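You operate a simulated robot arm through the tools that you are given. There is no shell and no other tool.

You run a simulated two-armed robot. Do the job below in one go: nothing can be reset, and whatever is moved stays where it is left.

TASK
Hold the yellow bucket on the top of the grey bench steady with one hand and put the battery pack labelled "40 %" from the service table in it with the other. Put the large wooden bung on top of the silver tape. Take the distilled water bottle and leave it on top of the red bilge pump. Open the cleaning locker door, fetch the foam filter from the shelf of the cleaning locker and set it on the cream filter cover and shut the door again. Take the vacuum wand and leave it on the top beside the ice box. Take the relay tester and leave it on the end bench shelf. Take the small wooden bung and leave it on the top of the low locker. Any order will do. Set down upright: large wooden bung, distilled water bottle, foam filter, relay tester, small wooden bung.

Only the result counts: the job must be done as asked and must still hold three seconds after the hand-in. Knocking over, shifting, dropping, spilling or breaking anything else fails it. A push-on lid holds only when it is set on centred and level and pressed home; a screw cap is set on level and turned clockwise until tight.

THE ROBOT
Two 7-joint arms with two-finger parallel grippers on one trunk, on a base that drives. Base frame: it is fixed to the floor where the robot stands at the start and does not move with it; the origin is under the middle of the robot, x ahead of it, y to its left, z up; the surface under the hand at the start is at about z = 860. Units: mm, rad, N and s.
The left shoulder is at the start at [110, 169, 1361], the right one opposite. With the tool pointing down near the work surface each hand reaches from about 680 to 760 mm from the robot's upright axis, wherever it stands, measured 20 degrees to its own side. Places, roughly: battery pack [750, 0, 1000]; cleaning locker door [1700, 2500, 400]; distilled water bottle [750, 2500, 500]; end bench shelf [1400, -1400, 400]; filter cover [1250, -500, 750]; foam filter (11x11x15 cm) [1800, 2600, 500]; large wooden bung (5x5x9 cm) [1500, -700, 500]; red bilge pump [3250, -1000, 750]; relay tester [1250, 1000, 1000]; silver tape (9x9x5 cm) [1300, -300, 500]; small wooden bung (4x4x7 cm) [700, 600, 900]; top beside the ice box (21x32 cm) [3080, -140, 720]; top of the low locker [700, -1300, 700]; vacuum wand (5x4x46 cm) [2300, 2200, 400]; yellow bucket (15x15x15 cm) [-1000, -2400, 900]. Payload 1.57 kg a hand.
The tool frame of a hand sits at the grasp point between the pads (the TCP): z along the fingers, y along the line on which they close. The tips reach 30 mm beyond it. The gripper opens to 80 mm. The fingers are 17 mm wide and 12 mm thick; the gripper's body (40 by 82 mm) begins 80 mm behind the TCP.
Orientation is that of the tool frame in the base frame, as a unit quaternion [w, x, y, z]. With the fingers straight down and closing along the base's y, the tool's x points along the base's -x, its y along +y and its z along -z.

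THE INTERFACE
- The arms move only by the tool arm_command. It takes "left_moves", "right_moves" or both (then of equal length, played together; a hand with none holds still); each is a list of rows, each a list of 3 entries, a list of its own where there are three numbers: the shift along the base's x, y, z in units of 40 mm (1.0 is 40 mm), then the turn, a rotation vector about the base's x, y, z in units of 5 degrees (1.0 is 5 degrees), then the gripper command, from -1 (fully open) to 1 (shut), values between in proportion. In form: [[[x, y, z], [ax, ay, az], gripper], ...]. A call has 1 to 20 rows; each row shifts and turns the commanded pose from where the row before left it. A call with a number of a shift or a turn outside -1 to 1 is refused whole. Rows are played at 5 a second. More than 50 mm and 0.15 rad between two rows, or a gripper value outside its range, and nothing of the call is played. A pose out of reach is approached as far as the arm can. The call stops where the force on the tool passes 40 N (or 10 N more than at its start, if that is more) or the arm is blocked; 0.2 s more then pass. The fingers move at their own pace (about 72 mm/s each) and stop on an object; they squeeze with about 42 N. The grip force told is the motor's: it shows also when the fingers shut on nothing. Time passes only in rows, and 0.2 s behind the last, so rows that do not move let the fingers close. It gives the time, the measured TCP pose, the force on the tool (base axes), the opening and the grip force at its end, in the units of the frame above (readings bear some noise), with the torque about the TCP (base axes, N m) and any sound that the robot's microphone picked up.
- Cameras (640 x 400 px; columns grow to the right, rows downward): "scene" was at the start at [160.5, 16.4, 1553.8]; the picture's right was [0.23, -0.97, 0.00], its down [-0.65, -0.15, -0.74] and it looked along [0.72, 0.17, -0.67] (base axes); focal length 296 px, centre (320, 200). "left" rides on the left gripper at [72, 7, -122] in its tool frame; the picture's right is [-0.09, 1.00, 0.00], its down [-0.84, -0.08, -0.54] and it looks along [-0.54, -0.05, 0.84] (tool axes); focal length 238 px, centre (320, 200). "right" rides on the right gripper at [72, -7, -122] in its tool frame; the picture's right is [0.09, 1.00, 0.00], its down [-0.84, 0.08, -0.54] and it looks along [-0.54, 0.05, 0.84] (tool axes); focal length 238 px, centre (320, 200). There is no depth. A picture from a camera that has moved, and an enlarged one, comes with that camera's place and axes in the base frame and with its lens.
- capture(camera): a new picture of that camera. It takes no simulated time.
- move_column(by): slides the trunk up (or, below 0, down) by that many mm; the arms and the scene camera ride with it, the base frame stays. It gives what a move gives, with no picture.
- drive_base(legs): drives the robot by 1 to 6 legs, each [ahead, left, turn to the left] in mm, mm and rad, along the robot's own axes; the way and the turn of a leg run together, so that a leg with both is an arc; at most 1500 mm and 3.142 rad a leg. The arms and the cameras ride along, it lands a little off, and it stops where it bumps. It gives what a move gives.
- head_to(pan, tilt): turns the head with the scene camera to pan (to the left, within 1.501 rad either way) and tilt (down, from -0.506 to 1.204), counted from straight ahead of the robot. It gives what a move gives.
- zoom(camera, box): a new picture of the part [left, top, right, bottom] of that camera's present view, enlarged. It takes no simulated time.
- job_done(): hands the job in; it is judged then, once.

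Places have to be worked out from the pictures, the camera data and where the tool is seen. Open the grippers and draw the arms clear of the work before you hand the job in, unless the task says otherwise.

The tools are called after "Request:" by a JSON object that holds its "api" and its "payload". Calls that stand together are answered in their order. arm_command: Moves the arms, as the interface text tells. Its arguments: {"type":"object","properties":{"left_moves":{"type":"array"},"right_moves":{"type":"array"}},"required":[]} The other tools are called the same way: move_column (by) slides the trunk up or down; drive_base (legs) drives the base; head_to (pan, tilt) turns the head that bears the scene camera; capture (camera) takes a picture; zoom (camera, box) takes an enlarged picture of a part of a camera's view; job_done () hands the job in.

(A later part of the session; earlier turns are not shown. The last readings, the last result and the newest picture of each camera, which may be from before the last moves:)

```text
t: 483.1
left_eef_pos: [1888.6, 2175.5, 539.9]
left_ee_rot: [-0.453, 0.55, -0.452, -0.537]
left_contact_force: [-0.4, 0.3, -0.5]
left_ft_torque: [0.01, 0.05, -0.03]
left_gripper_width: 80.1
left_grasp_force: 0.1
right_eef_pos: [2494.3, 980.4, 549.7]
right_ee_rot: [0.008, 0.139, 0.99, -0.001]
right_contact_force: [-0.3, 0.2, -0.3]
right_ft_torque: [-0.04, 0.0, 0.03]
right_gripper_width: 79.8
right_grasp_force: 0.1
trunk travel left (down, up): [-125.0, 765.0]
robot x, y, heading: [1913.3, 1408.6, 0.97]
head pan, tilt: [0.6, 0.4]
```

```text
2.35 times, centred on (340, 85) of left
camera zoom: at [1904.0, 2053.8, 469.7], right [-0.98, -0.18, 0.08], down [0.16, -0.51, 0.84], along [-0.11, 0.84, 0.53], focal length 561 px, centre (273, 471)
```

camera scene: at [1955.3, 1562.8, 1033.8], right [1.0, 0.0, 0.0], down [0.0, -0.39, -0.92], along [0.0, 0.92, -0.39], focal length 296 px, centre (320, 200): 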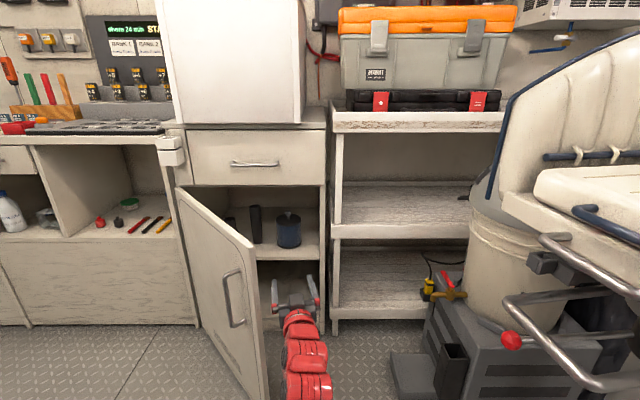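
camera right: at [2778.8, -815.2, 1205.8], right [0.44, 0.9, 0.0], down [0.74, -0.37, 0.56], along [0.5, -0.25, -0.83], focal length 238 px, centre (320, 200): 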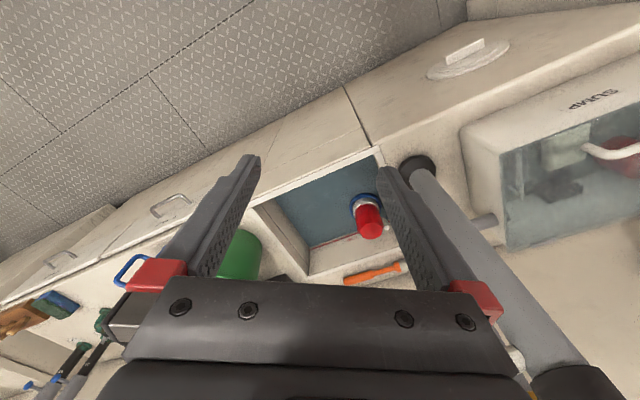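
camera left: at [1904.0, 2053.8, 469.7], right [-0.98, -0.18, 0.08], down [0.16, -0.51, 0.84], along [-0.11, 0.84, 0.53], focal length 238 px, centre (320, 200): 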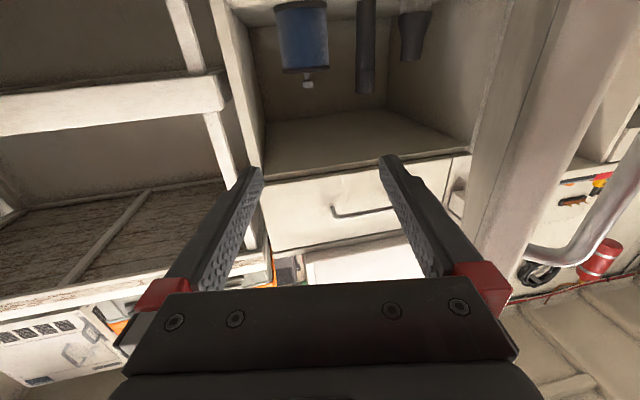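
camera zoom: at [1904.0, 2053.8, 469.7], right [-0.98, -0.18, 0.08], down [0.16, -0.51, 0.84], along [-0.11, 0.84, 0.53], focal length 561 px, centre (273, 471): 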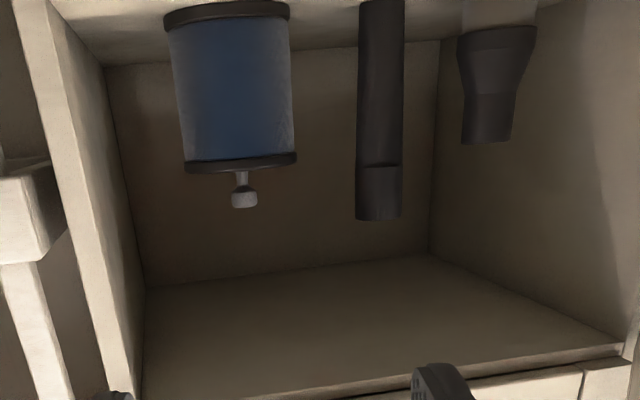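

Knob at ≈[1830, 2625, 529] (24 mm head), cap top z≈498. I extend the left arm along its pointing direction and align to the approach line.

Request:
{"api": "arm_command", "payload": {"left_moves": [[[0.6, 0, -0.12], [0, 0, 0], -1], [[-0.18, 0.98, -0.06], [0, 0, 0], -1], [[-0.18, 0.98, -0.06], [0, 0, 0], -1], [[-0.18, 0.98, 0], [0, 0, 0], -1], [[0, 0, 0], [0, 0, 0], -1]]}}

Request:
{"api": "drive_base", "payload": {"legs": [[118, 117, 0]]}}

Request:
{"api": "capture", "payload": {"camera": "left"}}

Request:
{"api": "capture", "payload": {"camera": "scene"}}

```text
t: 484.3
left_eef_pos: [1891.0, 2292.0, 530.2]
left_ee_rot: [-0.454, 0.549, -0.452, -0.537]
left_contact_force: [-0.6, 0.1, 0.2]
left_ft_torque: [-0.02, 0.02, 0.02]
left_gripper_width: 80.0
left_grasp_force: 0.0
right_eef_pos: [2495.1, 980.7, 551.0]
right_ee_rot: [0.008, 0.139, 0.99, -0.001]
right_contact_force: [-0.3, -0.3, -0.3]
right_ft_torque: [0.0, -0.01, 0.0]
right_gripper_width: 80.0
right_grasp_force: 0.1
trunk travel left (down, up): [-125.0, 765.0]
robot x, y, heading: [1911.4, 1406.1, 0.965]
head pan, tilt: [0.6, 0.4]
```

```text
t: 485.8
left_eef_pos: [1858.7, 2456.3, 529.1]
left_ee_rot: [-0.453, 0.549, -0.452, -0.538]
left_contact_force: [0.3, 0.3, 0.0]
left_ft_torque: [0.0, -0.02, 0.0]
left_gripper_width: 80.0
left_grasp_force: 0.1
right_eef_pos: [2464.2, 1144.8, 551.7]
right_ee_rot: [0.007, 0.139, 0.99, -0.001]
right_contact_force: [-0.1, -0.1, -0.1]
right_ft_torque: [-0.01, -0.06, -0.04]
right_gripper_width: 79.8
right_grasp_force: 0.0
trunk travel left (down, up): [-125.0, 765.0]
robot x, y, heading: [1880.9, 1570.7, 0.972]
head pan, tilt: [0.6, 0.4]
```

```text
taken
camera left: at [1874.4, 2334.6, 459.4], right [-0.98, -0.18, 0.08], down [0.16, -0.51, 0.84], along [-0.11, 0.84, 0.53], focal length 238 px, centre (320, 200)
```

left: 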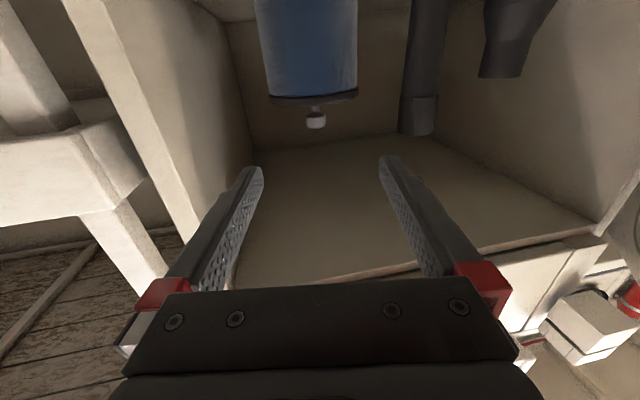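

```text
taken
camera scene: at [1924.0, 1726.7, 1033.7], right [1.0, 0.0, 0.0], down [0.0, -0.39, -0.92], along [0.0, 0.92, -0.39], focal length 296 px, centre (320, 200)
```

scene: 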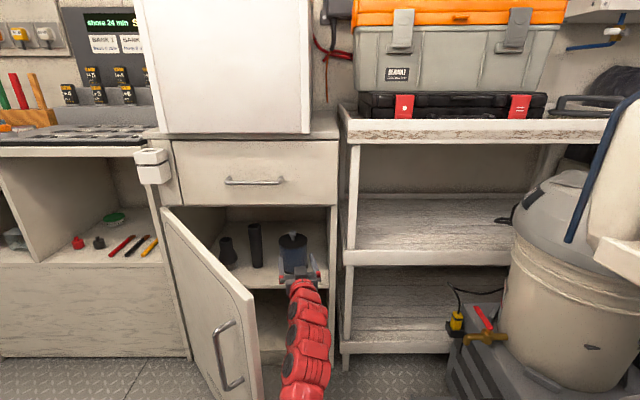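

Request:
{"api": "drive_base", "payload": {"legs": [[80, 77, 0]]}}

Request:
{"api": "capture", "payload": {"camera": "left"}}

```text
t: 487.0
left_eef_pos: [1840.4, 2565.7, 529.9]
left_ee_rot: [-0.453, 0.55, -0.451, -0.538]
left_contact_force: [0.6, 0.2, 0.5]
left_ft_torque: [0.01, -0.05, 0.02]
left_gripper_width: 79.8
left_grasp_force: 0.0
right_eef_pos: [2445.5, 1256.7, 550.2]
right_ee_rot: [0.007, 0.138, 0.99, -0.002]
right_contact_force: [-1.1, 0.0, 0.5]
right_ft_torque: [0.0, 0.02, 0.0]
right_gripper_width: 79.9
right_grasp_force: 0.1
trunk travel left (down, up): [-125.0, 765.0]
robot x, y, heading: [1858.5, 1680.2, 0.964]
head pan, tilt: [0.6, 0.4]
```

```text
taken
camera left: at [1855.1, 2444.9, 459.3], right [-0.98, -0.18, 0.08], down [0.16, -0.51, 0.84], along [-0.11, 0.84, 0.53], focal length 238 px, centre (320, 200)
```

left: 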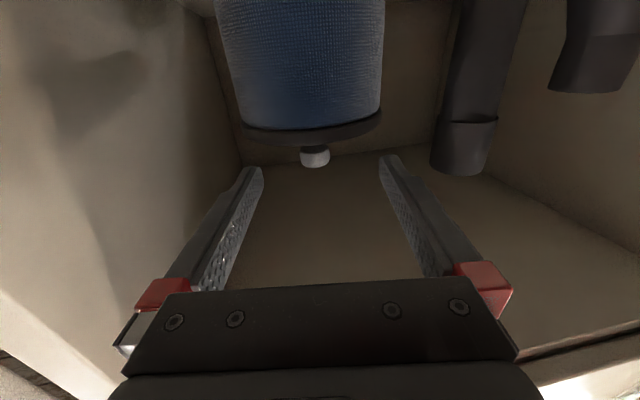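

Request:
{"api": "drive_base", "payload": {"legs": [[40, 37, 0]]}}

Request:
{"api": "capture", "payload": {"camera": "left"}}

```text
t: 488.0
left_eef_pos: [1843.8, 2614.9, 522.8]
left_ee_rot: [-0.455, 0.55, -0.458, -0.53]
left_contact_force: [-0.4, 0.2, -0.2]
left_ft_torque: [0.01, -0.02, 0.01]
left_gripper_width: 80.3
left_grasp_force: 0.0
right_eef_pos: [2438.7, 1304.0, 550.2]
right_ee_rot: [0.008, 0.141, 0.99, -0.001]
right_contact_force: [-0.2, 0.0, 0.1]
right_ft_torque: [0.0, -0.01, 0.01]
right_gripper_width: 80.0
right_grasp_force: 0.0
trunk travel left (down, up): [-125.0, 765.0]
robot x, y, heading: [1854.1, 1728.3, 0.966]
head pan, tilt: [0.6, 0.4]
stopped in leg 1: the robot was blocked; the commanded pose is now the measured one
```

```text
taken
camera left: at [1857.6, 2492.6, 453.8], right [-0.98, -0.17, 0.08], down [0.15, -0.5, 0.85], along [-0.1, 0.85, 0.52], focal length 238 px, centre (320, 200)
```

left: 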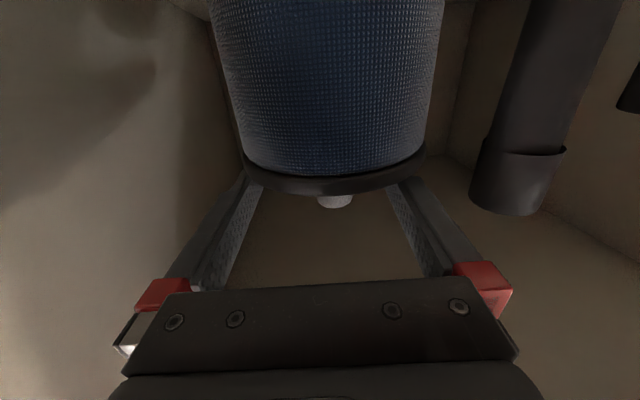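

Blocked slightly (the forearm likely rests on the door edge), with the knob almost between the fingers. I correct with the arm: 10 mm left, 7 mm up, slightly forward.

Request:
{"api": "arm_command", "payload": {"left_moves": [[[-0.15, 0.05, 0.1], [0, 0, 0], -1], [[-0.12, 0.08, 0.08], [0, 0, 0], -1], [[0, 0, 0], [0, 0, 0], -1]]}}

Request:
{"api": "capture", "payload": {"camera": "left"}}

Request:
{"api": "capture", "payload": {"camera": "scene"}}

```text
t: 488.8
left_eef_pos: [1829.8, 2622.7, 531.6]
left_ee_rot: [-0.454, 0.551, -0.456, -0.531]
left_contact_force: [-0.6, 0.4, 0.0]
left_ft_torque: [-0.01, -0.01, 0.01]
left_gripper_width: 79.7
left_grasp_force: 0.1
right_eef_pos: [2437.7, 1307.0, 551.4]
right_ee_rot: [0.009, 0.139, 0.99, -0.001]
right_contact_force: [0.5, 0.0, 0.5]
right_ft_torque: [0.02, -0.04, 0.0]
right_gripper_width: 79.8
right_grasp_force: 0.1
trunk travel left (down, up): [-125.0, 765.0]
robot x, y, heading: [1852.0, 1730.1, 0.966]
head pan, tilt: [0.6, 0.4]
```

```text
taken
camera left: at [1844.4, 2499.5, 461.7], right [-0.98, -0.17, 0.08], down [0.15, -0.5, 0.85], along [-0.1, 0.85, 0.52], focal length 238 px, centre (320, 200)
```

left: 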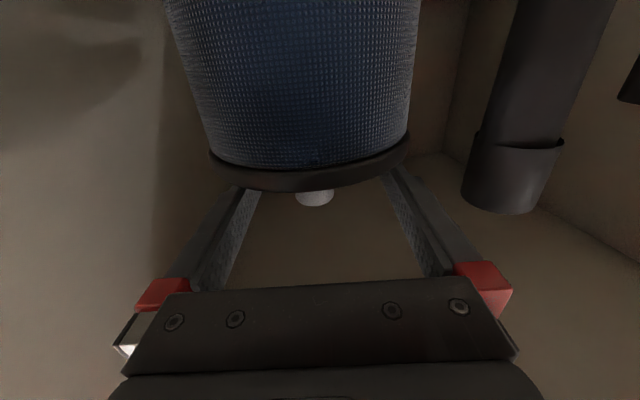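

```text
taken
camera scene: at [1898.7, 1888.5, 1034.0], right [1.0, 0.0, 0.0], down [0.0, -0.39, -0.92], along [0.0, 0.92, -0.39], focal length 296 px, centre (320, 200)
```

scene: 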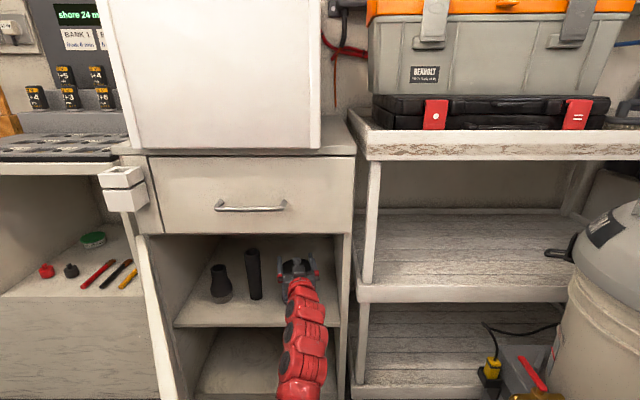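

The base pushed the door further open — helpful. The knob is centred; close on it.

Request:
{"api": "arm_command", "payload": {"left_moves": [[[0, 0, 0], [0, 0, 0], 0], [[0, 0, 0], [0, 0, 0], 1], [[0, 0, 0], [0, 0, 0], 1], [[0, 0, 0], [0, 0, 0], 1], [[0, 0, 0], [0, 0, 0], 1]]}}

Request:
{"api": "capture", "payload": {"camera": "left"}}

```text
t: 490.0
left_eef_pos: [1832.9, 2620.4, 529.9]
left_ee_rot: [-0.454, 0.55, -0.457, -0.531]
left_contact_force: [0.8, 0.3, 1.5]
left_ft_torque: [-0.12, 0.1, 0.0]
left_gripper_width: 22.6
left_grasp_force: 35.4
right_eef_pos: [2439.5, 1305.1, 550.9]
right_ee_rot: [0.009, 0.139, 0.99, -0.001]
right_contact_force: [1.1, 0.4, 0.6]
right_ft_torque: [0.02, 0.0, 0.01]
right_gripper_width: 80.0
right_grasp_force: 0.0
trunk travel left (down, up): [-125.0, 765.0]
robot x, y, heading: [1854.8, 1731.4, 0.969]
head pan, tilt: [0.6, 0.4]
```

```text
taken
camera left: at [1846.5, 2498.3, 461.0], right [-0.98, -0.17, 0.08], down [0.15, -0.5, 0.85], along [-0.1, 0.85, 0.52], focal length 238 px, centre (320, 200)
```

left: 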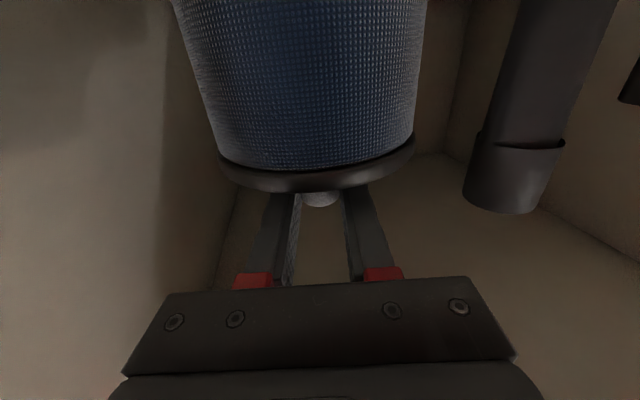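

Knob held (22.6 mm). Lift 30 mm and back straight out along the approach line.

Request:
{"api": "move_column", "payload": {"by": 30}}

Request:
{"api": "drive_base", "payload": {"legs": [[-73, -70, 0]]}}

Request:
{"api": "capture", "payload": {"camera": "left"}}

Request:
{"api": "drive_base", "payload": {"legs": [[-219, -205, 0]]}}

Request:
{"api": "capture", "payload": {"camera": "scene"}}

```text
t: 490.8
left_eef_pos: [1832.7, 2621.2, 558.5]
left_ee_rot: [-0.454, 0.551, -0.457, -0.53]
left_contact_force: [0.8, -1.2, -1.0]
left_ft_torque: [0.04, -0.01, 0.02]
left_gripper_width: 22.4
left_grasp_force: 35.2
right_eef_pos: [2439.1, 1306.6, 581.1]
right_ee_rot: [0.008, 0.139, 0.99, -0.002]
right_contact_force: [0.1, 0.3, 0.0]
right_ft_torque: [0.04, 0.03, 0.04]
right_gripper_width: 80.3
right_grasp_force: 0.1
trunk travel left (down, up): [-155.0, 735.0]
robot x, y, heading: [1852.8, 1731.2, 0.968]
head pan, tilt: [0.6, 0.4]
```

```text
t: 491.9
left_eef_pos: [1849.3, 2521.4, 559.2]
left_ee_rot: [-0.455, 0.55, -0.457, -0.53]
left_contact_force: [-0.6, -0.2, -1.1]
left_ft_torque: [0.0, -0.02, -0.01]
left_gripper_width: 22.4
left_grasp_force: 35.3
right_eef_pos: [2454.4, 1205.2, 580.7]
right_ee_rot: [0.009, 0.139, 0.99, -0.001]
right_contact_force: [-0.2, 0.1, -0.6]
right_ft_torque: [0.02, 0.01, -0.02]
right_gripper_width: 80.1
right_grasp_force: 0.1
trunk travel left (down, up): [-155.0, 735.0]
robot x, y, heading: [1871.8, 1629.1, 0.965]
head pan, tilt: [0.6, 0.4]
```

```text
taken
camera left: at [1863.3, 2398.1, 490.9], right [-0.98, -0.17, 0.08], down [0.15, -0.5, 0.85], along [-0.1, 0.85, 0.52], focal length 238 px, centre (320, 200)
```

left: 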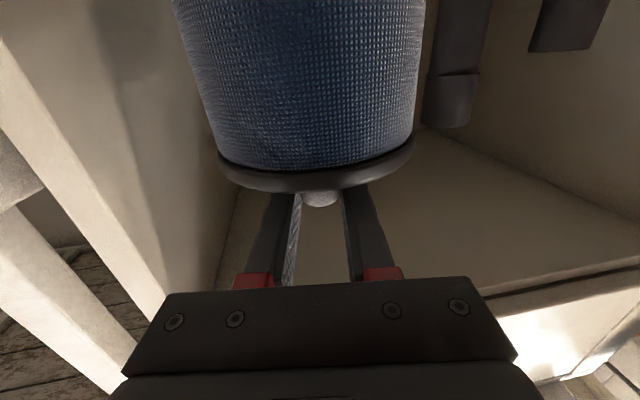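

```text
t: 494.0
left_eef_pos: [1894.7, 2229.6, 559.6]
left_ee_rot: [-0.456, 0.55, -0.458, -0.529]
left_contact_force: [0.7, -0.6, -1.1]
left_ft_torque: [-0.05, 0.01, -0.01]
left_gripper_width: 22.8
left_grasp_force: 35.1
right_eef_pos: [2500.1, 914.2, 580.4]
right_ee_rot: [0.008, 0.138, 0.99, -0.002]
right_contact_force: [-0.6, 0.1, -0.3]
right_ft_torque: [-0.01, 0.0, 0.01]
right_gripper_width: 80.0
right_grasp_force: 0.1
trunk travel left (down, up): [-155.0, 735.0]
robot x, y, heading: [1913.7, 1343.6, 0.968]
head pan, tilt: [0.6, 0.4]
```

```text
taken
camera scene: at [1961.0, 1496.2, 1063.8], right [1.0, 0.0, 0.0], down [0.0, -0.39, -0.92], along [0.0, 0.92, -0.39], focal length 296 px, centre (320, 200)
```

scene: 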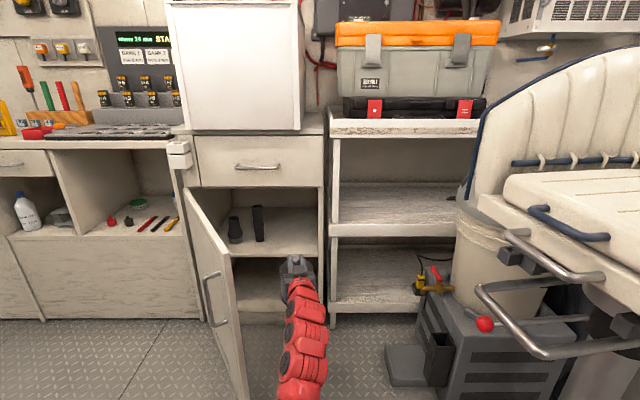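

Foam filter is out. I'll deliver it now and shut the door when I return for the bottle. Raise the trunk and drive down the aisle.

Request:
{"api": "move_column", "payload": {"by": 400}}

Request:
{"api": "drive_base", "payload": {"legs": [[-250, -560, 0], [-400, -250, 0]]}}

Request:
{"api": "move_column", "payload": {"by": 290}}

Request:
{"api": "capture", "payload": {"camera": "scene"}}

```text
t: 497.8
left_eef_pos: [1894.7, 2229.5, 960.1]
left_ee_rot: [-0.454, 0.551, -0.457, -0.53]
left_contact_force: [0.2, 0.1, -0.9]
left_ft_torque: [-0.02, -0.02, -0.02]
left_gripper_width: 22.5
left_grasp_force: 35.8
right_eef_pos: [2500.2, 915.1, 980.8]
right_ee_rot: [0.008, 0.14, 0.99, -0.003]
right_contact_force: [0.1, -0.3, -0.2]
right_ft_torque: [0.02, -0.01, 0.0]
right_gripper_width: 79.7
right_grasp_force: 0.1
trunk travel left (down, up): [-555.0, 335.0]
robot x, y, heading: [1913.9, 1336.7, 0.969]
head pan, tilt: [0.6, 0.4]
```

```text
t: 503.6
left_eef_pos: [2185.7, 1234.2, 959.9]
left_ee_rot: [-0.452, 0.553, -0.454, -0.533]
left_contact_force: [-0.6, -0.8, -1.6]
left_ft_torque: [-0.01, 0.0, 0.03]
left_gripper_width: 22.6
left_grasp_force: 35.0
right_eef_pos: [2803.1, -75.8, 981.0]
right_ee_rot: [0.008, 0.135, 0.991, -0.001]
right_contact_force: [-0.9, -1.3, -0.7]
right_ft_torque: [0.0, -0.02, 0.02]
right_gripper_width: 79.9
right_grasp_force: 0.1
trunk travel left (down, up): [-555.0, 335.0]
robot x, y, heading: [2215.8, 350.9, 0.974]
head pan, tilt: [0.6, 0.4]
```

```text
t: 506.6
left_eef_pos: [2185.3, 1234.4, 1249.7]
left_ee_rot: [-0.452, 0.554, -0.455, -0.532]
left_contact_force: [-0.7, -0.3, -1.5]
left_ft_torque: [0.0, -0.03, -0.01]
left_gripper_width: 22.4
left_grasp_force: 35.1
right_eef_pos: [2803.3, -76.8, 1270.6]
right_ee_rot: [0.008, 0.136, 0.991, -0.002]
right_contact_force: [0.0, -0.4, -1.1]
right_ft_torque: [0.0, 0.0, 0.0]
right_gripper_width: 80.2
right_grasp_force: 0.0
trunk travel left (down, up): [-845.0, 45.0]
robot x, y, heading: [2216.6, 344.0, 0.973]
head pan, tilt: [0.6, 0.4]
```

```text
taken
camera scene: at [2258.3, 501.7, 1753.7], right [1.0, 0.0, 0.0], down [0.0, -0.39, -0.92], along [0.0, 0.92, -0.39], focal length 296 px, centre (320, 200)
```

scene: 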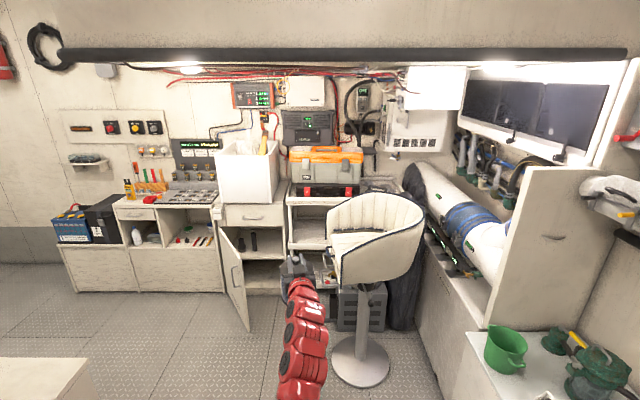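

Request:
{"api": "drive_base", "payload": {"legs": [[-722, -540, 0], [0, 0, 1.401]]}}

Request:
{"api": "head_to", "payload": {"pan": 0.75, "tilt": 0.7}}

Request:
{"api": "capture", "payload": {"camera": "scene"}}

```text
t: 514.8
left_eef_pos: [1371.6, -460.0, 1249.2]
left_ee_rot: [0.006, 0.716, 0.018, -0.698]
left_contact_force: [0.5, -0.7, -1.1]
left_ft_torque: [0.0, 0.0, 0.02]
left_gripper_width: 22.5
left_grasp_force: 35.1
right_eef_pos: [2755.0, -37.0, 1270.1]
right_ee_rot: [0.007, -0.547, 0.837, 0.003]
right_contact_force: [0.7, -0.9, -0.2]
right_ft_torque: [0.03, 0.0, 0.03]
right_gripper_width: 80.0
right_grasp_force: 0.0
trunk travel left (down, up): [-845.0, 45.0]
robot x, y, heading: [2256.3, -560.7, 2.407]
head pan, tilt: [0.6, 0.4]
```

```text
t: 515.6
left_eef_pos: [1370.5, -462.0, 1250.0]
left_ee_rot: [0.006, 0.716, 0.018, -0.698]
left_contact_force: [-0.5, -0.7, -0.9]
left_ft_torque: [0.01, -0.02, 0.04]
left_gripper_width: 22.4
left_grasp_force: 34.9
right_eef_pos: [2755.5, -37.2, 1270.7]
right_ee_rot: [0.009, -0.546, 0.838, 0.004]
right_contact_force: [0.5, 0.4, -0.4]
right_ft_torque: [0.03, 0.01, 0.01]
right_gripper_width: 80.0
right_grasp_force: 0.1
trunk travel left (down, up): [-845.0, 45.0]
robot x, y, heading: [2253.6, -557.9, 2.403]
head pan, tilt: [0.75, 0.7]
```

```text
taken
camera scene: at [2109.0, -508.0, 1726.9], right [-0.01, 1.0, 0.0], down [0.64, 0.01, -0.77], along [-0.77, -0.01, -0.64], focal length 296 px, centre (320, 200)
```

scene: 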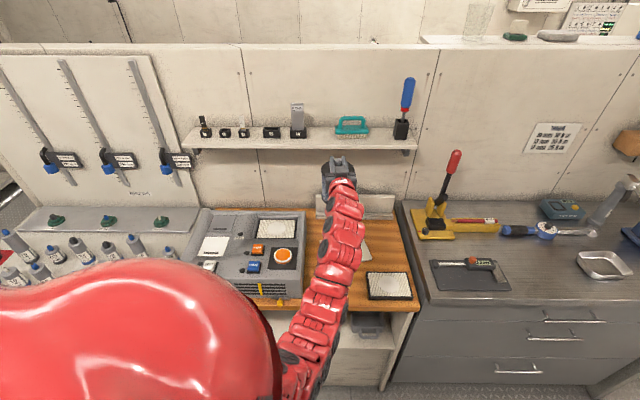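

Foam hangs vertical. Cover centre triangulated at ≈[1363, −419, 854]. I align over it and lower to just above.

Request:
{"api": "drive_base", "payload": {"legs": [[35, -27, 0]]}}

Request:
{"api": "move_column", "payload": {"by": -200}}

Request:
{"api": "capture", "payload": {"camera": "left"}}

Request:
{"api": "zoom", "payload": {"camera": "scene", "box": [260, 120, 460, 320]}}

```text
t: 516.5
left_eef_pos: [1364.0, -423.7, 1250.5]
left_ee_rot: [0.005, 0.716, 0.02, -0.698]
left_contact_force: [0.1, -0.5, -1.3]
left_ft_torque: [0.0, -0.07, -0.08]
left_gripper_width: 22.5
left_grasp_force: 34.9
right_eef_pos: [2748.9, -0.6, 1274.2]
right_ee_rot: [0.008, -0.546, 0.838, 0.006]
right_contact_force: [0.5, -0.6, 0.0]
right_ft_torque: [0.05, 0.03, 0.0]
right_gripper_width: 80.0
right_grasp_force: 0.1
trunk travel left (down, up): [-845.0, 45.0]
robot x, y, heading: [2246.3, -517.2, 2.401]
head pan, tilt: [0.75, 0.7]
```

```text
t: 518.7
left_eef_pos: [1362.6, -419.4, 1048.5]
left_ee_rot: [0.008, 0.716, 0.019, -0.698]
left_contact_force: [0.3, -0.8, -1.4]
left_ft_torque: [0.0, -0.03, -0.03]
left_gripper_width: 22.5
left_grasp_force: 35.4
right_eef_pos: [2748.1, 3.8, 1070.8]
right_ee_rot: [0.008, -0.546, 0.838, 0.004]
right_contact_force: [-0.3, -0.3, 1.2]
right_ft_torque: [0.0, 0.0, 0.03]
right_gripper_width: 79.9
right_grasp_force: 0.0
trunk travel left (down, up): [-645.0, 245.0]
robot x, y, heading: [2250.0, -516.8, 2.404]
head pan, tilt: [0.75, 0.7]
```

```text
taken
camera left: at [1485.2, -420.8, 980.4], right [0.03, -1.0, 0.08], down [0.52, 0.08, 0.85], along [-0.85, 0.01, 0.52], focal length 238 px, centre (320, 200)
```

left: 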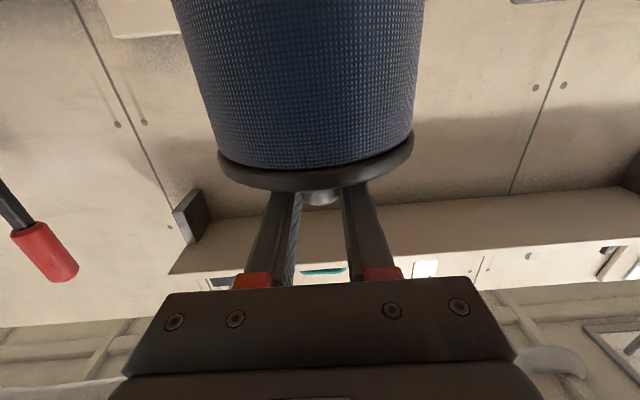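

```text
2.00 times, centred on (360, 220) of scene
camera zoom: at [2101.7, -466.2, 1526.9], right [-0.01, 1.0, 0.0], down [0.64, 0.01, -0.76], along [-0.76, -0.01, -0.64], focal length 592 px, centre (240, 160)
```

zoom: 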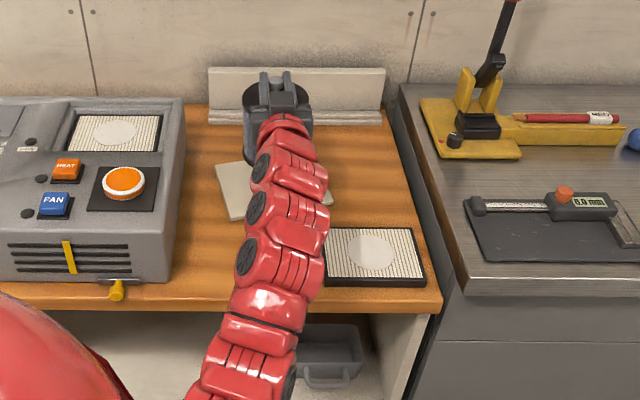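

Alignment confirmed (cover centre ≈[1367, −421]). Lower the rest gently.

Request:
{"api": "move_column", "payload": {"by": -45}}

Request:
{"api": "arm_command", "payload": {"left_moves": [[[0.05, 0, -0.15], [0, 0, 0], 1], [[0, 0, 0], [0, 0, 0], 1]]}}

Request:
{"api": "arm_command", "payload": {"left_moves": [[[0, 0, -0.1], [0, 0, 0], 1], [[0, 0, 0], [0, 0, 0], 1]]}}

Request:
{"api": "arm_command", "payload": {"left_moves": [[[0, 0, -0.1], [0, 0, 0], 1], [[0, 0, 0], [0, 0, 0], 1]]}}

```text
t: 519.5
left_eef_pos: [1363.7, -419.6, 1003.7]
left_ee_rot: [0.007, 0.716, 0.018, -0.698]
left_contact_force: [-0.3, -0.5, -1.0]
left_ft_torque: [0.01, 0.04, 0.01]
left_gripper_width: 22.3
left_grasp_force: 34.9
right_eef_pos: [2749.1, 4.5, 1025.5]
right_ee_rot: [0.007, -0.546, 0.838, 0.005]
right_contact_force: [-1.2, 0.6, 0.5]
right_ft_torque: [0.0, 0.0, 0.01]
right_gripper_width: 79.9
right_grasp_force: 0.2
trunk travel left (down, up): [-600.0, 290.0]
robot x, y, heading: [2248.2, -516.5, 2.405]
head pan, tilt: [0.75, 0.7]
```

```text
t: 520.1
left_eef_pos: [1364.4, -419.7, 998.0]
left_ee_rot: [0.006, 0.716, 0.017, -0.698]
left_contact_force: [-0.3, 0.2, -0.3]
left_ft_torque: [0.0, -0.03, -0.01]
left_gripper_width: 22.2
left_grasp_force: 35.4
right_eef_pos: [2747.5, 4.5, 1025.4]
right_ee_rot: [0.008, -0.546, 0.838, 0.004]
right_contact_force: [-0.6, 0.0, 0.3]
right_ft_torque: [0.0, 0.02, -0.01]
right_gripper_width: 80.1
right_grasp_force: 0.2
trunk travel left (down, up): [-600.0, 290.0]
robot x, y, heading: [2246.6, -517.8, 2.398]
head pan, tilt: [0.75, 0.7]
```

```text
t: 520.7
left_eef_pos: [1365.0, -419.9, 994.2]
left_ee_rot: [0.008, 0.715, 0.018, -0.699]
left_contact_force: [-1.0, 0.3, 0.5]
left_ft_torque: [-0.07, 0.11, -0.01]
left_gripper_width: 22.2
left_grasp_force: 35.0
right_eef_pos: [2748.3, 5.0, 1026.6]
right_ee_rot: [0.008, -0.546, 0.837, 0.004]
right_contact_force: [-0.5, -0.2, 0.0]
right_ft_torque: [-0.04, -0.01, 0.02]
right_gripper_width: 80.0
right_grasp_force: 0.1
trunk travel left (down, up): [-600.0, 290.0]
robot x, y, heading: [2246.4, -518.2, 2.403]
head pan, tilt: [0.75, 0.7]
```

```text
t: 521.3
left_eef_pos: [1366.0, -419.4, 994.7]
left_ee_rot: [0.007, 0.712, 0.018, -0.702]
left_contact_force: [-8.0, 4.2, 19.5]
left_ft_torque: [-0.27, 0.49, -0.17]
left_gripper_width: 22.4
left_grasp_force: 35.3
right_eef_pos: [2750.1, 5.0, 1025.9]
right_ee_rot: [0.006, -0.545, 0.838, 0.004]
right_contact_force: [-0.5, 0.1, 0.5]
right_ft_torque: [0.03, 0.0, 0.0]
right_gripper_width: 79.9
right_grasp_force: 0.1
trunk travel left (down, up): [-600.0, 290.0]
robot x, y, heading: [2249.9, -518.3, 2.404]
head pan, tilt: [0.75, 0.7]
```

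Contact on the cover. Ease off, open partially then fully, and lift straight? The hand must retreat backward along +x, keeping the fingers clear of the knob.

Request:
{"api": "arm_command", "payload": {"left_moves": [[[0, 0, 0.08], [0, 0, 0], 1], [[0, 0, 0], [0, 0, 0], 0.2], [[0, 0, 0], [0, 0, 0], -0.4], [[0, 0, 0], [0, 0, 0], -1], [[0, 0, 0], [0, 0, 0], -1]]}}

Request:
{"api": "capture", "payload": {"camera": "left"}}

Request:
{"api": "drive_base", "payload": {"legs": [[-111, 101, 0]]}}

Request:
{"api": "capture", "payload": {"camera": "scene"}}

```text
t: 522.5
left_eef_pos: [1366.1, -419.2, 992.7]
left_ee_rot: [0.007, 0.716, 0.018, -0.698]
left_contact_force: [-0.2, 1.1, 0.0]
left_ft_torque: [0.0, -0.03, -0.03]
left_gripper_width: 80.1
left_grasp_force: 0.0
right_eef_pos: [2749.1, 4.1, 1025.6]
right_ee_rot: [0.008, -0.547, 0.837, 0.003]
right_contact_force: [0.4, -0.8, -0.6]
right_ft_torque: [-0.01, 0.0, 0.01]
right_gripper_width: 79.8
right_grasp_force: 0.0
trunk travel left (down, up): [-600.0, 290.0]
robot x, y, heading: [2244.9, -513.5, 2.404]
head pan, tilt: [0.75, 0.7]
```

```text
taken
camera left: at [1487.8, -420.7, 924.4], right [0.03, -1.0, 0.08], down [0.52, 0.08, 0.85], along [-0.85, 0.01, 0.52], focal length 238 px, centre (320, 200)
```

left: 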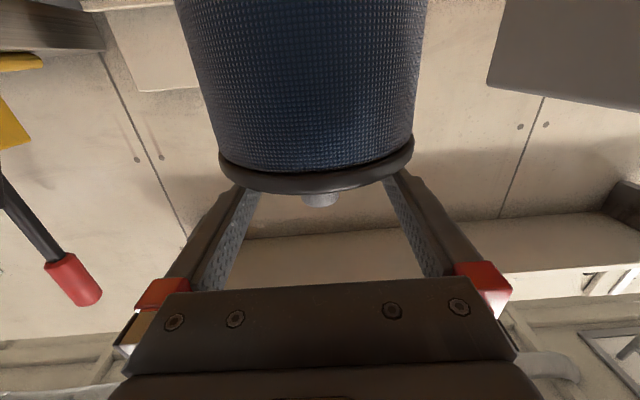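

```text
t: 523.9
left_eef_pos: [1379.1, -553.7, 994.5]
left_ee_rot: [-0.004, 0.715, 0.02, -0.699]
left_contact_force: [-0.8, -0.6, 0.0]
left_ft_torque: [0.03, 0.01, -0.01]
left_gripper_width: 80.3
left_grasp_force: 0.2
right_eef_pos: [2760.9, -136.6, 1028.1]
right_ee_rot: [0.008, -0.545, 0.838, 0.005]
right_contact_force: [0.3, -0.4, 0.8]
right_ft_torque: [0.03, -0.01, -0.04]
right_gripper_width: 80.1
right_grasp_force: 0.1
trunk travel left (down, up): [-600.0, 290.0]
robot x, y, heading: [2259.4, -656.5, 2.403]
head pan, tilt: [0.75, 0.7]
stopped in leg 1: the force on the tool passed its limit at 51 N (the readings are from after the stop); the commanded pose is now the measured one
```

```text
taken
camera scene: at [2114.3, -608.5, 1482.0], right [-0.01, 1.0, 0.0], down [0.64, 0.01, -0.76], along [-0.76, -0.01, -0.64], focal length 296 px, centre (320, 200)
```

scene: 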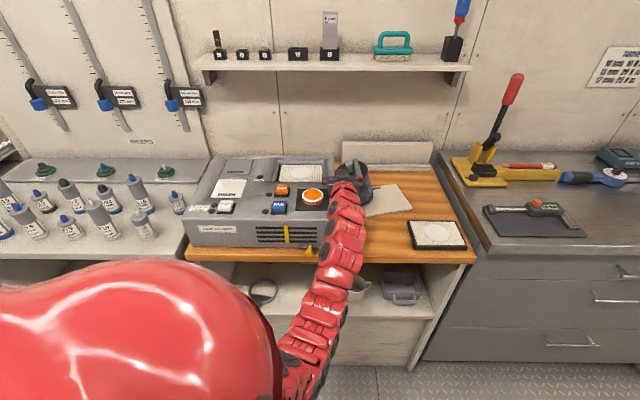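

I drove with the wrong sign and moved sideways — the fingers dragged the filter. I look at where it is now before moving anything.

Request:
{"api": "zoom", "payload": {"camera": "scene", "box": [290, 130, 450, 280]}}

Request:
{"api": "capture", "payload": {"camera": "left"}}

```text
2.67 times, centred on (370, 205) of scene
camera zoom: at [2114.3, -608.5, 1482.0], right [-0.01, 1.0, 0.0], down [0.64, 0.01, -0.76], along [-0.76, -0.01, -0.64], focal length 789 px, centre (187, 187)
```

zoom: 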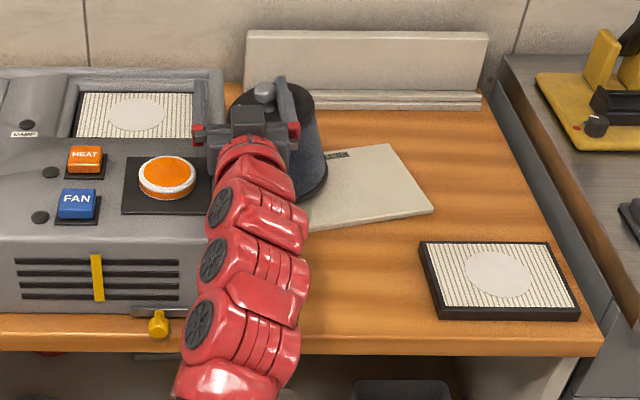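

```text
taken
camera left: at [1501.1, -555.5, 925.4], right [0.02, -1.0, 0.06], down [0.52, 0.06, 0.85], along [-0.85, 0.01, 0.52], focal length 238 px, centre (320, 200)
```

left: 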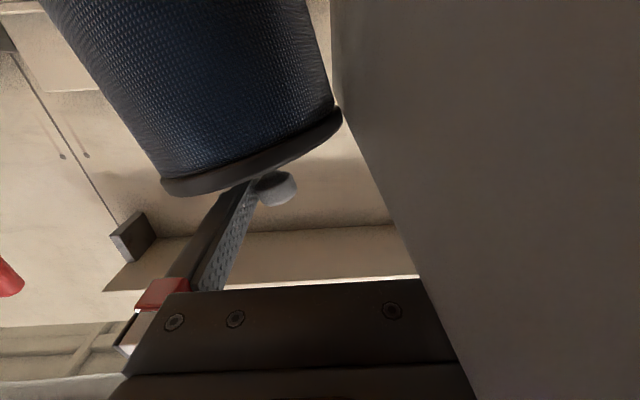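

The filter is leaning ~20° against my +y finger with its base dragged to the cover's left edge; the knob is still between the fingers. I move the hand slowly +y so it rocks back upright against the finger.

Request:
{"api": "arm_command", "payload": {"left_moves": [[[0, 0.1, 0], [0, 0, 0], -1], [[0, 0.1, 0], [0, 0, 0], -1], [[0, 0.1, 0], [0, 0, 0], -1], [[0, 0.1, 0], [0, 0, 0], -1], [[0, 0.1, 0], [0, 0, 0], -1], [[0, 0.1, 0], [0, 0, 0], -1], [[0, 0.1, 0], [0, 0, 0], -1], [[0, 0.1, 0], [0, 0, 0], -1]]}}

Request:
{"api": "capture", "payload": {"camera": "left"}}

Request:
{"api": "zoom", "payload": {"camera": "scene", "box": [290, 130, 450, 280]}}

```text
t: 525.7
left_eef_pos: [1378.9, -520.9, 994.9]
left_ee_rot: [-0.003, 0.715, 0.019, -0.699]
left_contact_force: [0.2, 0.4, 0.2]
left_ft_torque: [0.0, -0.01, -0.02]
left_gripper_width: 79.9
left_grasp_force: 0.0
right_eef_pos: [2761.2, -135.8, 1026.8]
right_ee_rot: [0.008, -0.546, 0.838, 0.004]
right_contact_force: [-0.2, 0.0, -0.7]
right_ft_torque: [0.0, 0.0, 0.02]
right_gripper_width: 79.9
right_grasp_force: 0.0
trunk travel left (down, up): [-600.0, 290.0]
robot x, y, heading: [2257.7, -656.2, 2.402]
head pan, tilt: [0.75, 0.7]
```

```text
taken
camera left: at [1501.3, -522.3, 925.9], right [0.02, -1.0, 0.06], down [0.52, 0.06, 0.85], along [-0.85, 0.01, 0.52], focal length 238 px, centre (320, 200)
```

left: 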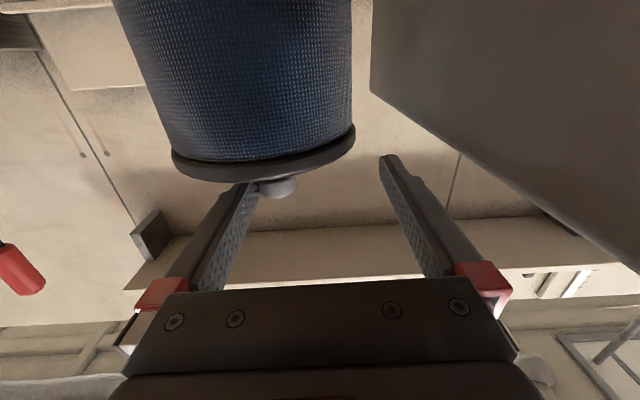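

```text
2.67 times, centred on (370, 205) of scene
camera zoom: at [2114.8, -606.5, 1481.9], right [-0.01, 1.0, 0.0], down [0.64, 0.01, -0.76], along [-0.76, -0.01, -0.64], focal length 789 px, centre (187, 187)
```

zoom: 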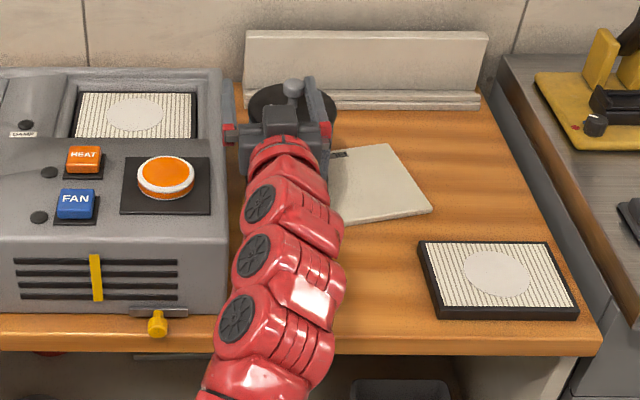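

The filter is coming upright. Continue slowly.

Request:
{"api": "arm_command", "payload": {"left_moves": [[[0, 0.08, 0], [0, 0, 0], -1], [[0, 0.08, 0], [0, 0, 0], -1], [[0, 0.08, 0], [0, 0, 0], -1], [[0, 0.08, 0], [0, 0, 0], -1], [[0, 0.08, 0], [0, 0, 0], -1], [[0, 0.08, 0], [0, 0, 0], -1]]}}

Request:
{"api": "capture", "payload": {"camera": "left"}}

```text
t: 527.1
left_eef_pos: [1378.4, -500.6, 994.0]
left_ee_rot: [-0.004, 0.715, 0.019, -0.699]
left_contact_force: [0.1, 0.4, -0.1]
left_ft_torque: [0.0, 0.0, 0.01]
left_gripper_width: 79.9
left_grasp_force: 0.1
right_eef_pos: [2761.4, -135.4, 1025.4]
right_ee_rot: [0.008, -0.547, 0.837, 0.003]
right_contact_force: [1.2, 0.4, 0.0]
right_ft_torque: [0.0, -0.01, -0.01]
right_gripper_width: 80.0
right_grasp_force: 0.1
trunk travel left (down, up): [-600.0, 290.0]
robot x, y, heading: [2259.3, -658.0, 2.405]
head pan, tilt: [0.75, 0.7]
```

```text
taken
camera left: at [1500.7, -502.4, 926.0], right [0.02, -1.0, 0.06], down [0.52, 0.06, 0.85], along [-0.85, 0.01, 0.52], focal length 238 px, centre (320, 200)
```

left: 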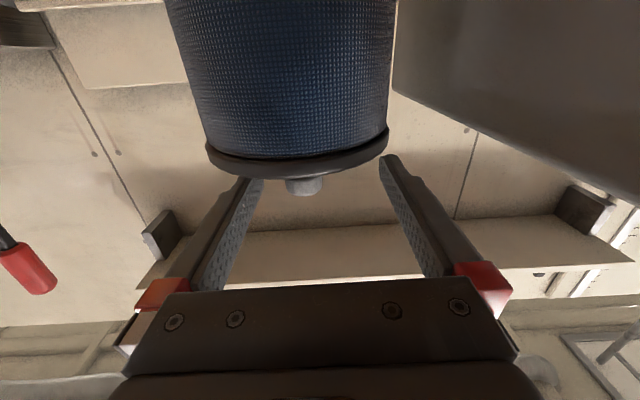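

The filter now stands on its own, knob at y≈−492. I centre on it, re-grip, and lift.

Request:
{"api": "arm_command", "payload": {"left_moves": [[[0, 0.2, 0], [0, 0, 0], -1], [[0, 0, 0], [0, 0, 0], 0], [[0, 0, 0], [0, 0, 0], 1], [[0, 0, 0], [0, 0, 0], 1], [[0, 0, 0], [0, 0, 0], 1], [[0, 0, 0], [0, 0, 0], 1]]}}

Request:
{"api": "capture", "payload": {"camera": "left"}}

Request:
{"api": "move_column", "payload": {"by": 40}}

Request:
{"api": "capture", "payload": {"camera": "left"}}

```text
t: 528.5
left_eef_pos: [1378.6, -494.0, 994.8]
left_ee_rot: [-0.004, 0.715, 0.019, -0.699]
left_contact_force: [-0.1, -1.0, 0.3]
left_ft_torque: [-0.07, 0.04, 0.04]
left_gripper_width: 22.5
left_grasp_force: 34.9
right_eef_pos: [2761.3, -137.0, 1025.1]
right_ee_rot: [0.007, -0.546, 0.838, 0.005]
right_contact_force: [-0.7, 0.1, 0.2]
right_ft_torque: [0.02, 0.0, -0.01]
right_gripper_width: 80.0
right_grasp_force: 0.1
trunk travel left (down, up): [-600.0, 290.0]
robot x, y, heading: [2261.6, -657.5, 2.404]
head pan, tilt: [0.75, 0.7]
```

```text
taken
camera left: at [1500.8, -495.1, 925.6], right [0.02, -1.0, 0.06], down [0.52, 0.06, 0.85], along [-0.85, 0.01, 0.52], focal length 238 px, centre (320, 200)
```

left: 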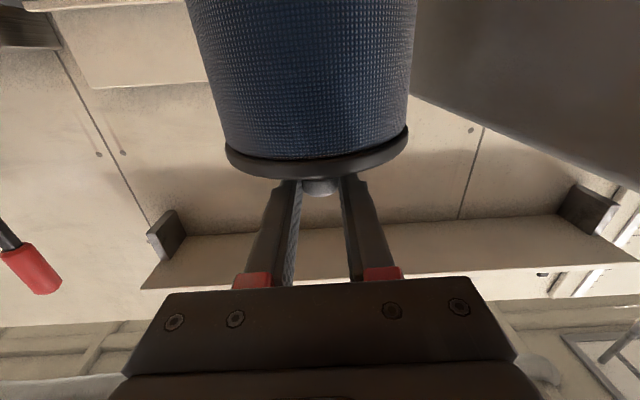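

```text
t: 529.4
left_eef_pos: [1379.0, -492.4, 1033.4]
left_ee_rot: [-0.003, 0.715, 0.019, -0.699]
left_contact_force: [-0.5, 0.5, -1.6]
left_ft_torque: [0.0, -0.01, 0.01]
left_gripper_width: 22.4
left_grasp_force: 35.1
right_eef_pos: [2762.0, -135.2, 1065.3]
right_ee_rot: [0.007, -0.546, 0.837, 0.004]
right_contact_force: [-0.2, 0.0, 0.0]
right_ft_torque: [-0.02, 0.02, 0.02]
right_gripper_width: 80.1
right_grasp_force: 0.2
trunk travel left (down, up): [-640.0, 250.0]
robot x, y, heading: [2259.1, -658.6, 2.405]
head pan, tilt: [0.75, 0.7]
```

```text
taken
camera left: at [1500.6, -494.8, 965.2], right [0.02, -1.0, 0.06], down [0.52, 0.06, 0.85], along [-0.85, 0.01, 0.52], focal length 238 px, centre (320, 200)
```

left: 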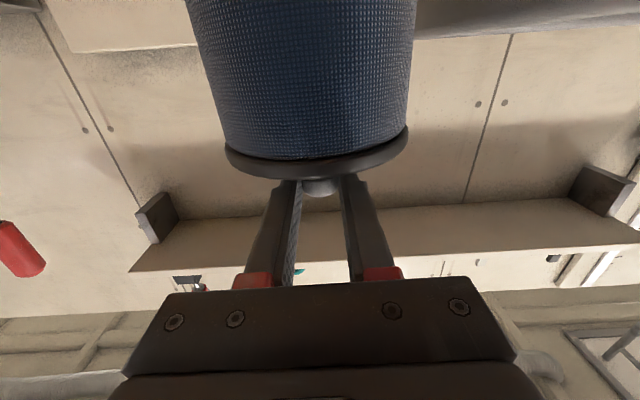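

Upright again in the grip. I trim 0.8° roll and move it back over the cover centre with the arm, then lower.

Request:
{"api": "arm_command", "payload": {"left_moves": [[[-0.2, 0.5, 0], [-0.16, 0, 0], 1], [[-0.2, 0.5, 0], [0, 0, 0], 1], [[0, 0.5, 0], [0, 0, 0], 1], [[0, 0.27, 0], [0, 0, 0], 1], [[0, 0, 0], [0, 0, 0], 1]]}}

Request:
{"api": "zoom", "payload": {"camera": "scene", "box": [290, 130, 450, 280]}}

Request:
{"api": "arm_command", "payload": {"left_moves": [[[0, 0, -0.4], [0, 0, 0], 1], [[0, 0, -0.3], [0, 0, 0], 1], [[0, 0, 0], [0, 0, 0], 1]]}}

```text
t: 530.6
left_eef_pos: [1362.9, -422.7, 1035.3]
left_ee_rot: [0.0, 0.715, 0.014, -0.699]
left_contact_force: [-0.3, -0.1, -1.6]
left_ft_torque: [0.01, -0.03, 0.01]
left_gripper_width: 22.5
left_grasp_force: 35.3
right_eef_pos: [2761.6, -137.4, 1065.5]
right_ee_rot: [0.008, -0.546, 0.838, 0.004]
right_contact_force: [0.5, 0.0, 0.8]
right_ft_torque: [0.02, 0.01, -0.02]
right_gripper_width: 80.1
right_grasp_force: 0.0
trunk travel left (down, up): [-640.0, 250.0]
robot x, y, heading: [2263.3, -656.3, 2.404]
head pan, tilt: [0.75, 0.7]
```

```text
2.67 times, centred on (370, 205) of scene
camera zoom: at [2114.6, -606.7, 1521.9], right [-0.01, 1.0, 0.0], down [0.64, 0.01, -0.76], along [-0.76, -0.01, -0.64], focal length 789 px, centre (187, 187)
```

zoom: 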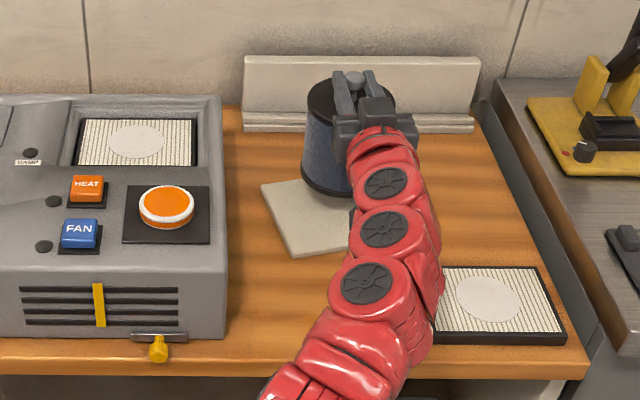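

```text
t: 531.4
left_eef_pos: [1361.3, -421.0, 1005.3]
left_ee_rot: [0.002, 0.715, 0.015, -0.699]
left_contact_force: [-0.3, 0.0, -1.3]
left_ft_torque: [-0.03, 0.0, -0.04]
left_gripper_width: 22.5
left_grasp_force: 35.2
right_eef_pos: [2760.6, -136.1, 1066.2]
right_ee_rot: [0.008, -0.547, 0.837, 0.004]
right_contact_force: [-0.3, 0.2, -0.9]
right_ft_torque: [0.03, 0.04, 0.01]
right_gripper_width: 80.2
right_grasp_force: 0.0
trunk travel left (down, up): [-640.0, 250.0]
robot x, y, heading: [2255.1, -657.6, 2.4]
head pan, tilt: [0.75, 0.7]
```

Request:
{"api": "arm_command", "payload": {"left_moves": [[[0, 0, -0.15], [0, 0, 0], 1], [[0, 0, -0.08], [0, 0, 0], 1], [[0, 0, 0], [0, 0, 0], 1]]}}

Request:
{"api": "arm_command", "payload": {"left_moves": [[[0, 0, -0.07], [0, 0, 0], 1], [[0, 0, 0], [0, 0, 0], 1]]}}

```text
t: 532.2
left_eef_pos: [1361.3, -422.3, 996.3]
left_ee_rot: [0.001, 0.715, 0.014, -0.699]
left_contact_force: [1.1, 0.0, -2.0]
left_ft_torque: [0.01, -0.02, 0.0]
left_gripper_width: 22.3
left_grasp_force: 34.8
right_eef_pos: [2761.2, -135.5, 1066.9]
right_ee_rot: [0.008, -0.546, 0.838, 0.004]
right_contact_force: [-0.4, 0.1, -0.6]
right_ft_torque: [0.02, 0.05, 0.0]
right_gripper_width: 80.2
right_grasp_force: 0.0
trunk travel left (down, up): [-640.0, 250.0]
robot x, y, heading: [2259.6, -656.2, 2.401]
head pan, tilt: [0.75, 0.7]
```

```text
t: 532.8
left_eef_pos: [1362.6, -422.0, 994.4]
left_ee_rot: [0.001, 0.714, 0.014, -0.7]
left_contact_force: [-1.6, -0.1, 2.6]
left_ft_torque: [-0.09, 0.1, -0.05]
left_gripper_width: 22.1
left_grasp_force: 34.9
right_eef_pos: [2760.9, -135.2, 1065.9]
right_ee_rot: [0.007, -0.546, 0.838, 0.005]
right_contact_force: [0.7, -0.2, -0.1]
right_ft_torque: [0.02, 0.01, -0.02]
right_gripper_width: 79.9
right_grasp_force: 0.1
trunk travel left (down, up): [-640.0, 250.0]
robot x, y, heading: [2259.3, -655.3, 2.406]
head pan, tilt: [0.75, 0.7]
```

Light contact. Open, then back straight out along +x (this time with the right sign: ahead −111, left −101).

Request:
{"api": "arm_command", "payload": {"left_moves": [[[0, 0, 0], [0, 0, 0], 0.2], [[0, 0, 0], [0, 0, 0], -0.4], [[0, 0, 0], [0, 0, 0], -1], [[0, 0, 0], [0, 0, 0], -1], [[0.3, 0, 0], [0, 0, 0], -1], [[0.5, 0, 0], [0, 0, 0], -1], [[0.5, 0, 0], [0, 0, 0], -1], [[0, 0, 0], [0, 0, 0], -1]]}}

Request:
{"api": "capture", "payload": {"camera": "left"}}

Request:
{"api": "drive_base", "payload": {"legs": [[-111, -101, 0]]}}

Request:
{"api": "zoom", "payload": {"camera": "scene", "box": [290, 130, 450, 280]}}

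```text
t: 534.6
left_eef_pos: [1415.3, -423.4, 993.5]
left_ee_rot: [0.0, 0.716, 0.014, -0.698]
left_contact_force: [0.1, -0.6, 0.9]
left_ft_torque: [0.01, 0.0, 0.01]
left_gripper_width: 79.9
left_grasp_force: 0.0
right_eef_pos: [2761.8, -134.8, 1066.3]
right_ee_rot: [0.008, -0.545, 0.838, 0.005]
right_contact_force: [-0.1, 0.7, -0.6]
right_ft_torque: [-0.02, 0.0, 0.02]
right_gripper_width: 80.2
right_grasp_force: 0.0
trunk travel left (down, up): [-640.0, 250.0]
robot x, y, heading: [2255.1, -656.2, 2.401]
head pan, tilt: [0.75, 0.7]
```

```text
taken
camera left: at [1537.7, -425.8, 925.2], right [0.02, -1.0, 0.07], down [0.52, 0.07, 0.85], along [-0.85, 0.02, 0.52], focal length 238 px, centre (320, 200)
```

left: 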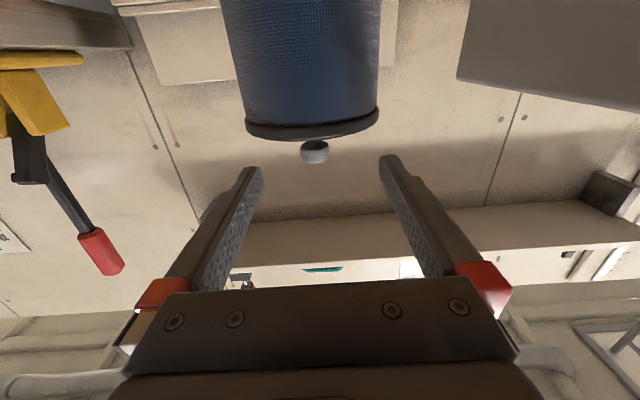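

```text
t: 535.9
left_eef_pos: [1564.6, -426.0, 994.1]
left_ee_rot: [0.002, 0.715, 0.015, -0.699]
left_contact_force: [0.3, 0.4, 0.6]
left_ft_torque: [0.03, -0.01, -0.02]
left_gripper_width: 79.7
left_grasp_force: 0.0
right_eef_pos: [2909.6, -135.8, 1066.4]
right_ee_rot: [0.007, -0.547, 0.837, 0.004]
right_contact_force: [-0.5, 0.1, 0.3]
right_ft_torque: [-0.01, 0.0, 0.0]
right_gripper_width: 79.9
right_grasp_force: 0.1
trunk travel left (down, up): [-640.0, 250.0]
robot x, y, heading: [2411.8, -653.9, 2.406]
head pan, tilt: [0.75, 0.7]
```

```text
2.67 times, centred on (370, 205) of scene
camera zoom: at [2264.5, -607.4, 1521.9], right [-0.01, 1.0, 0.0], down [0.64, 0.01, -0.77], along [-0.77, -0.01, -0.64], focal length 789 px, centre (187, 187)
```

zoom: 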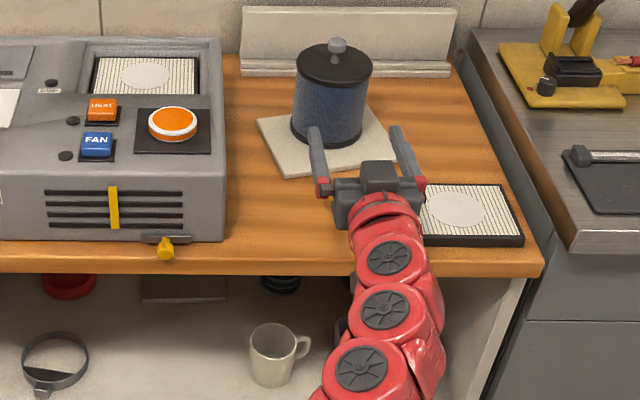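

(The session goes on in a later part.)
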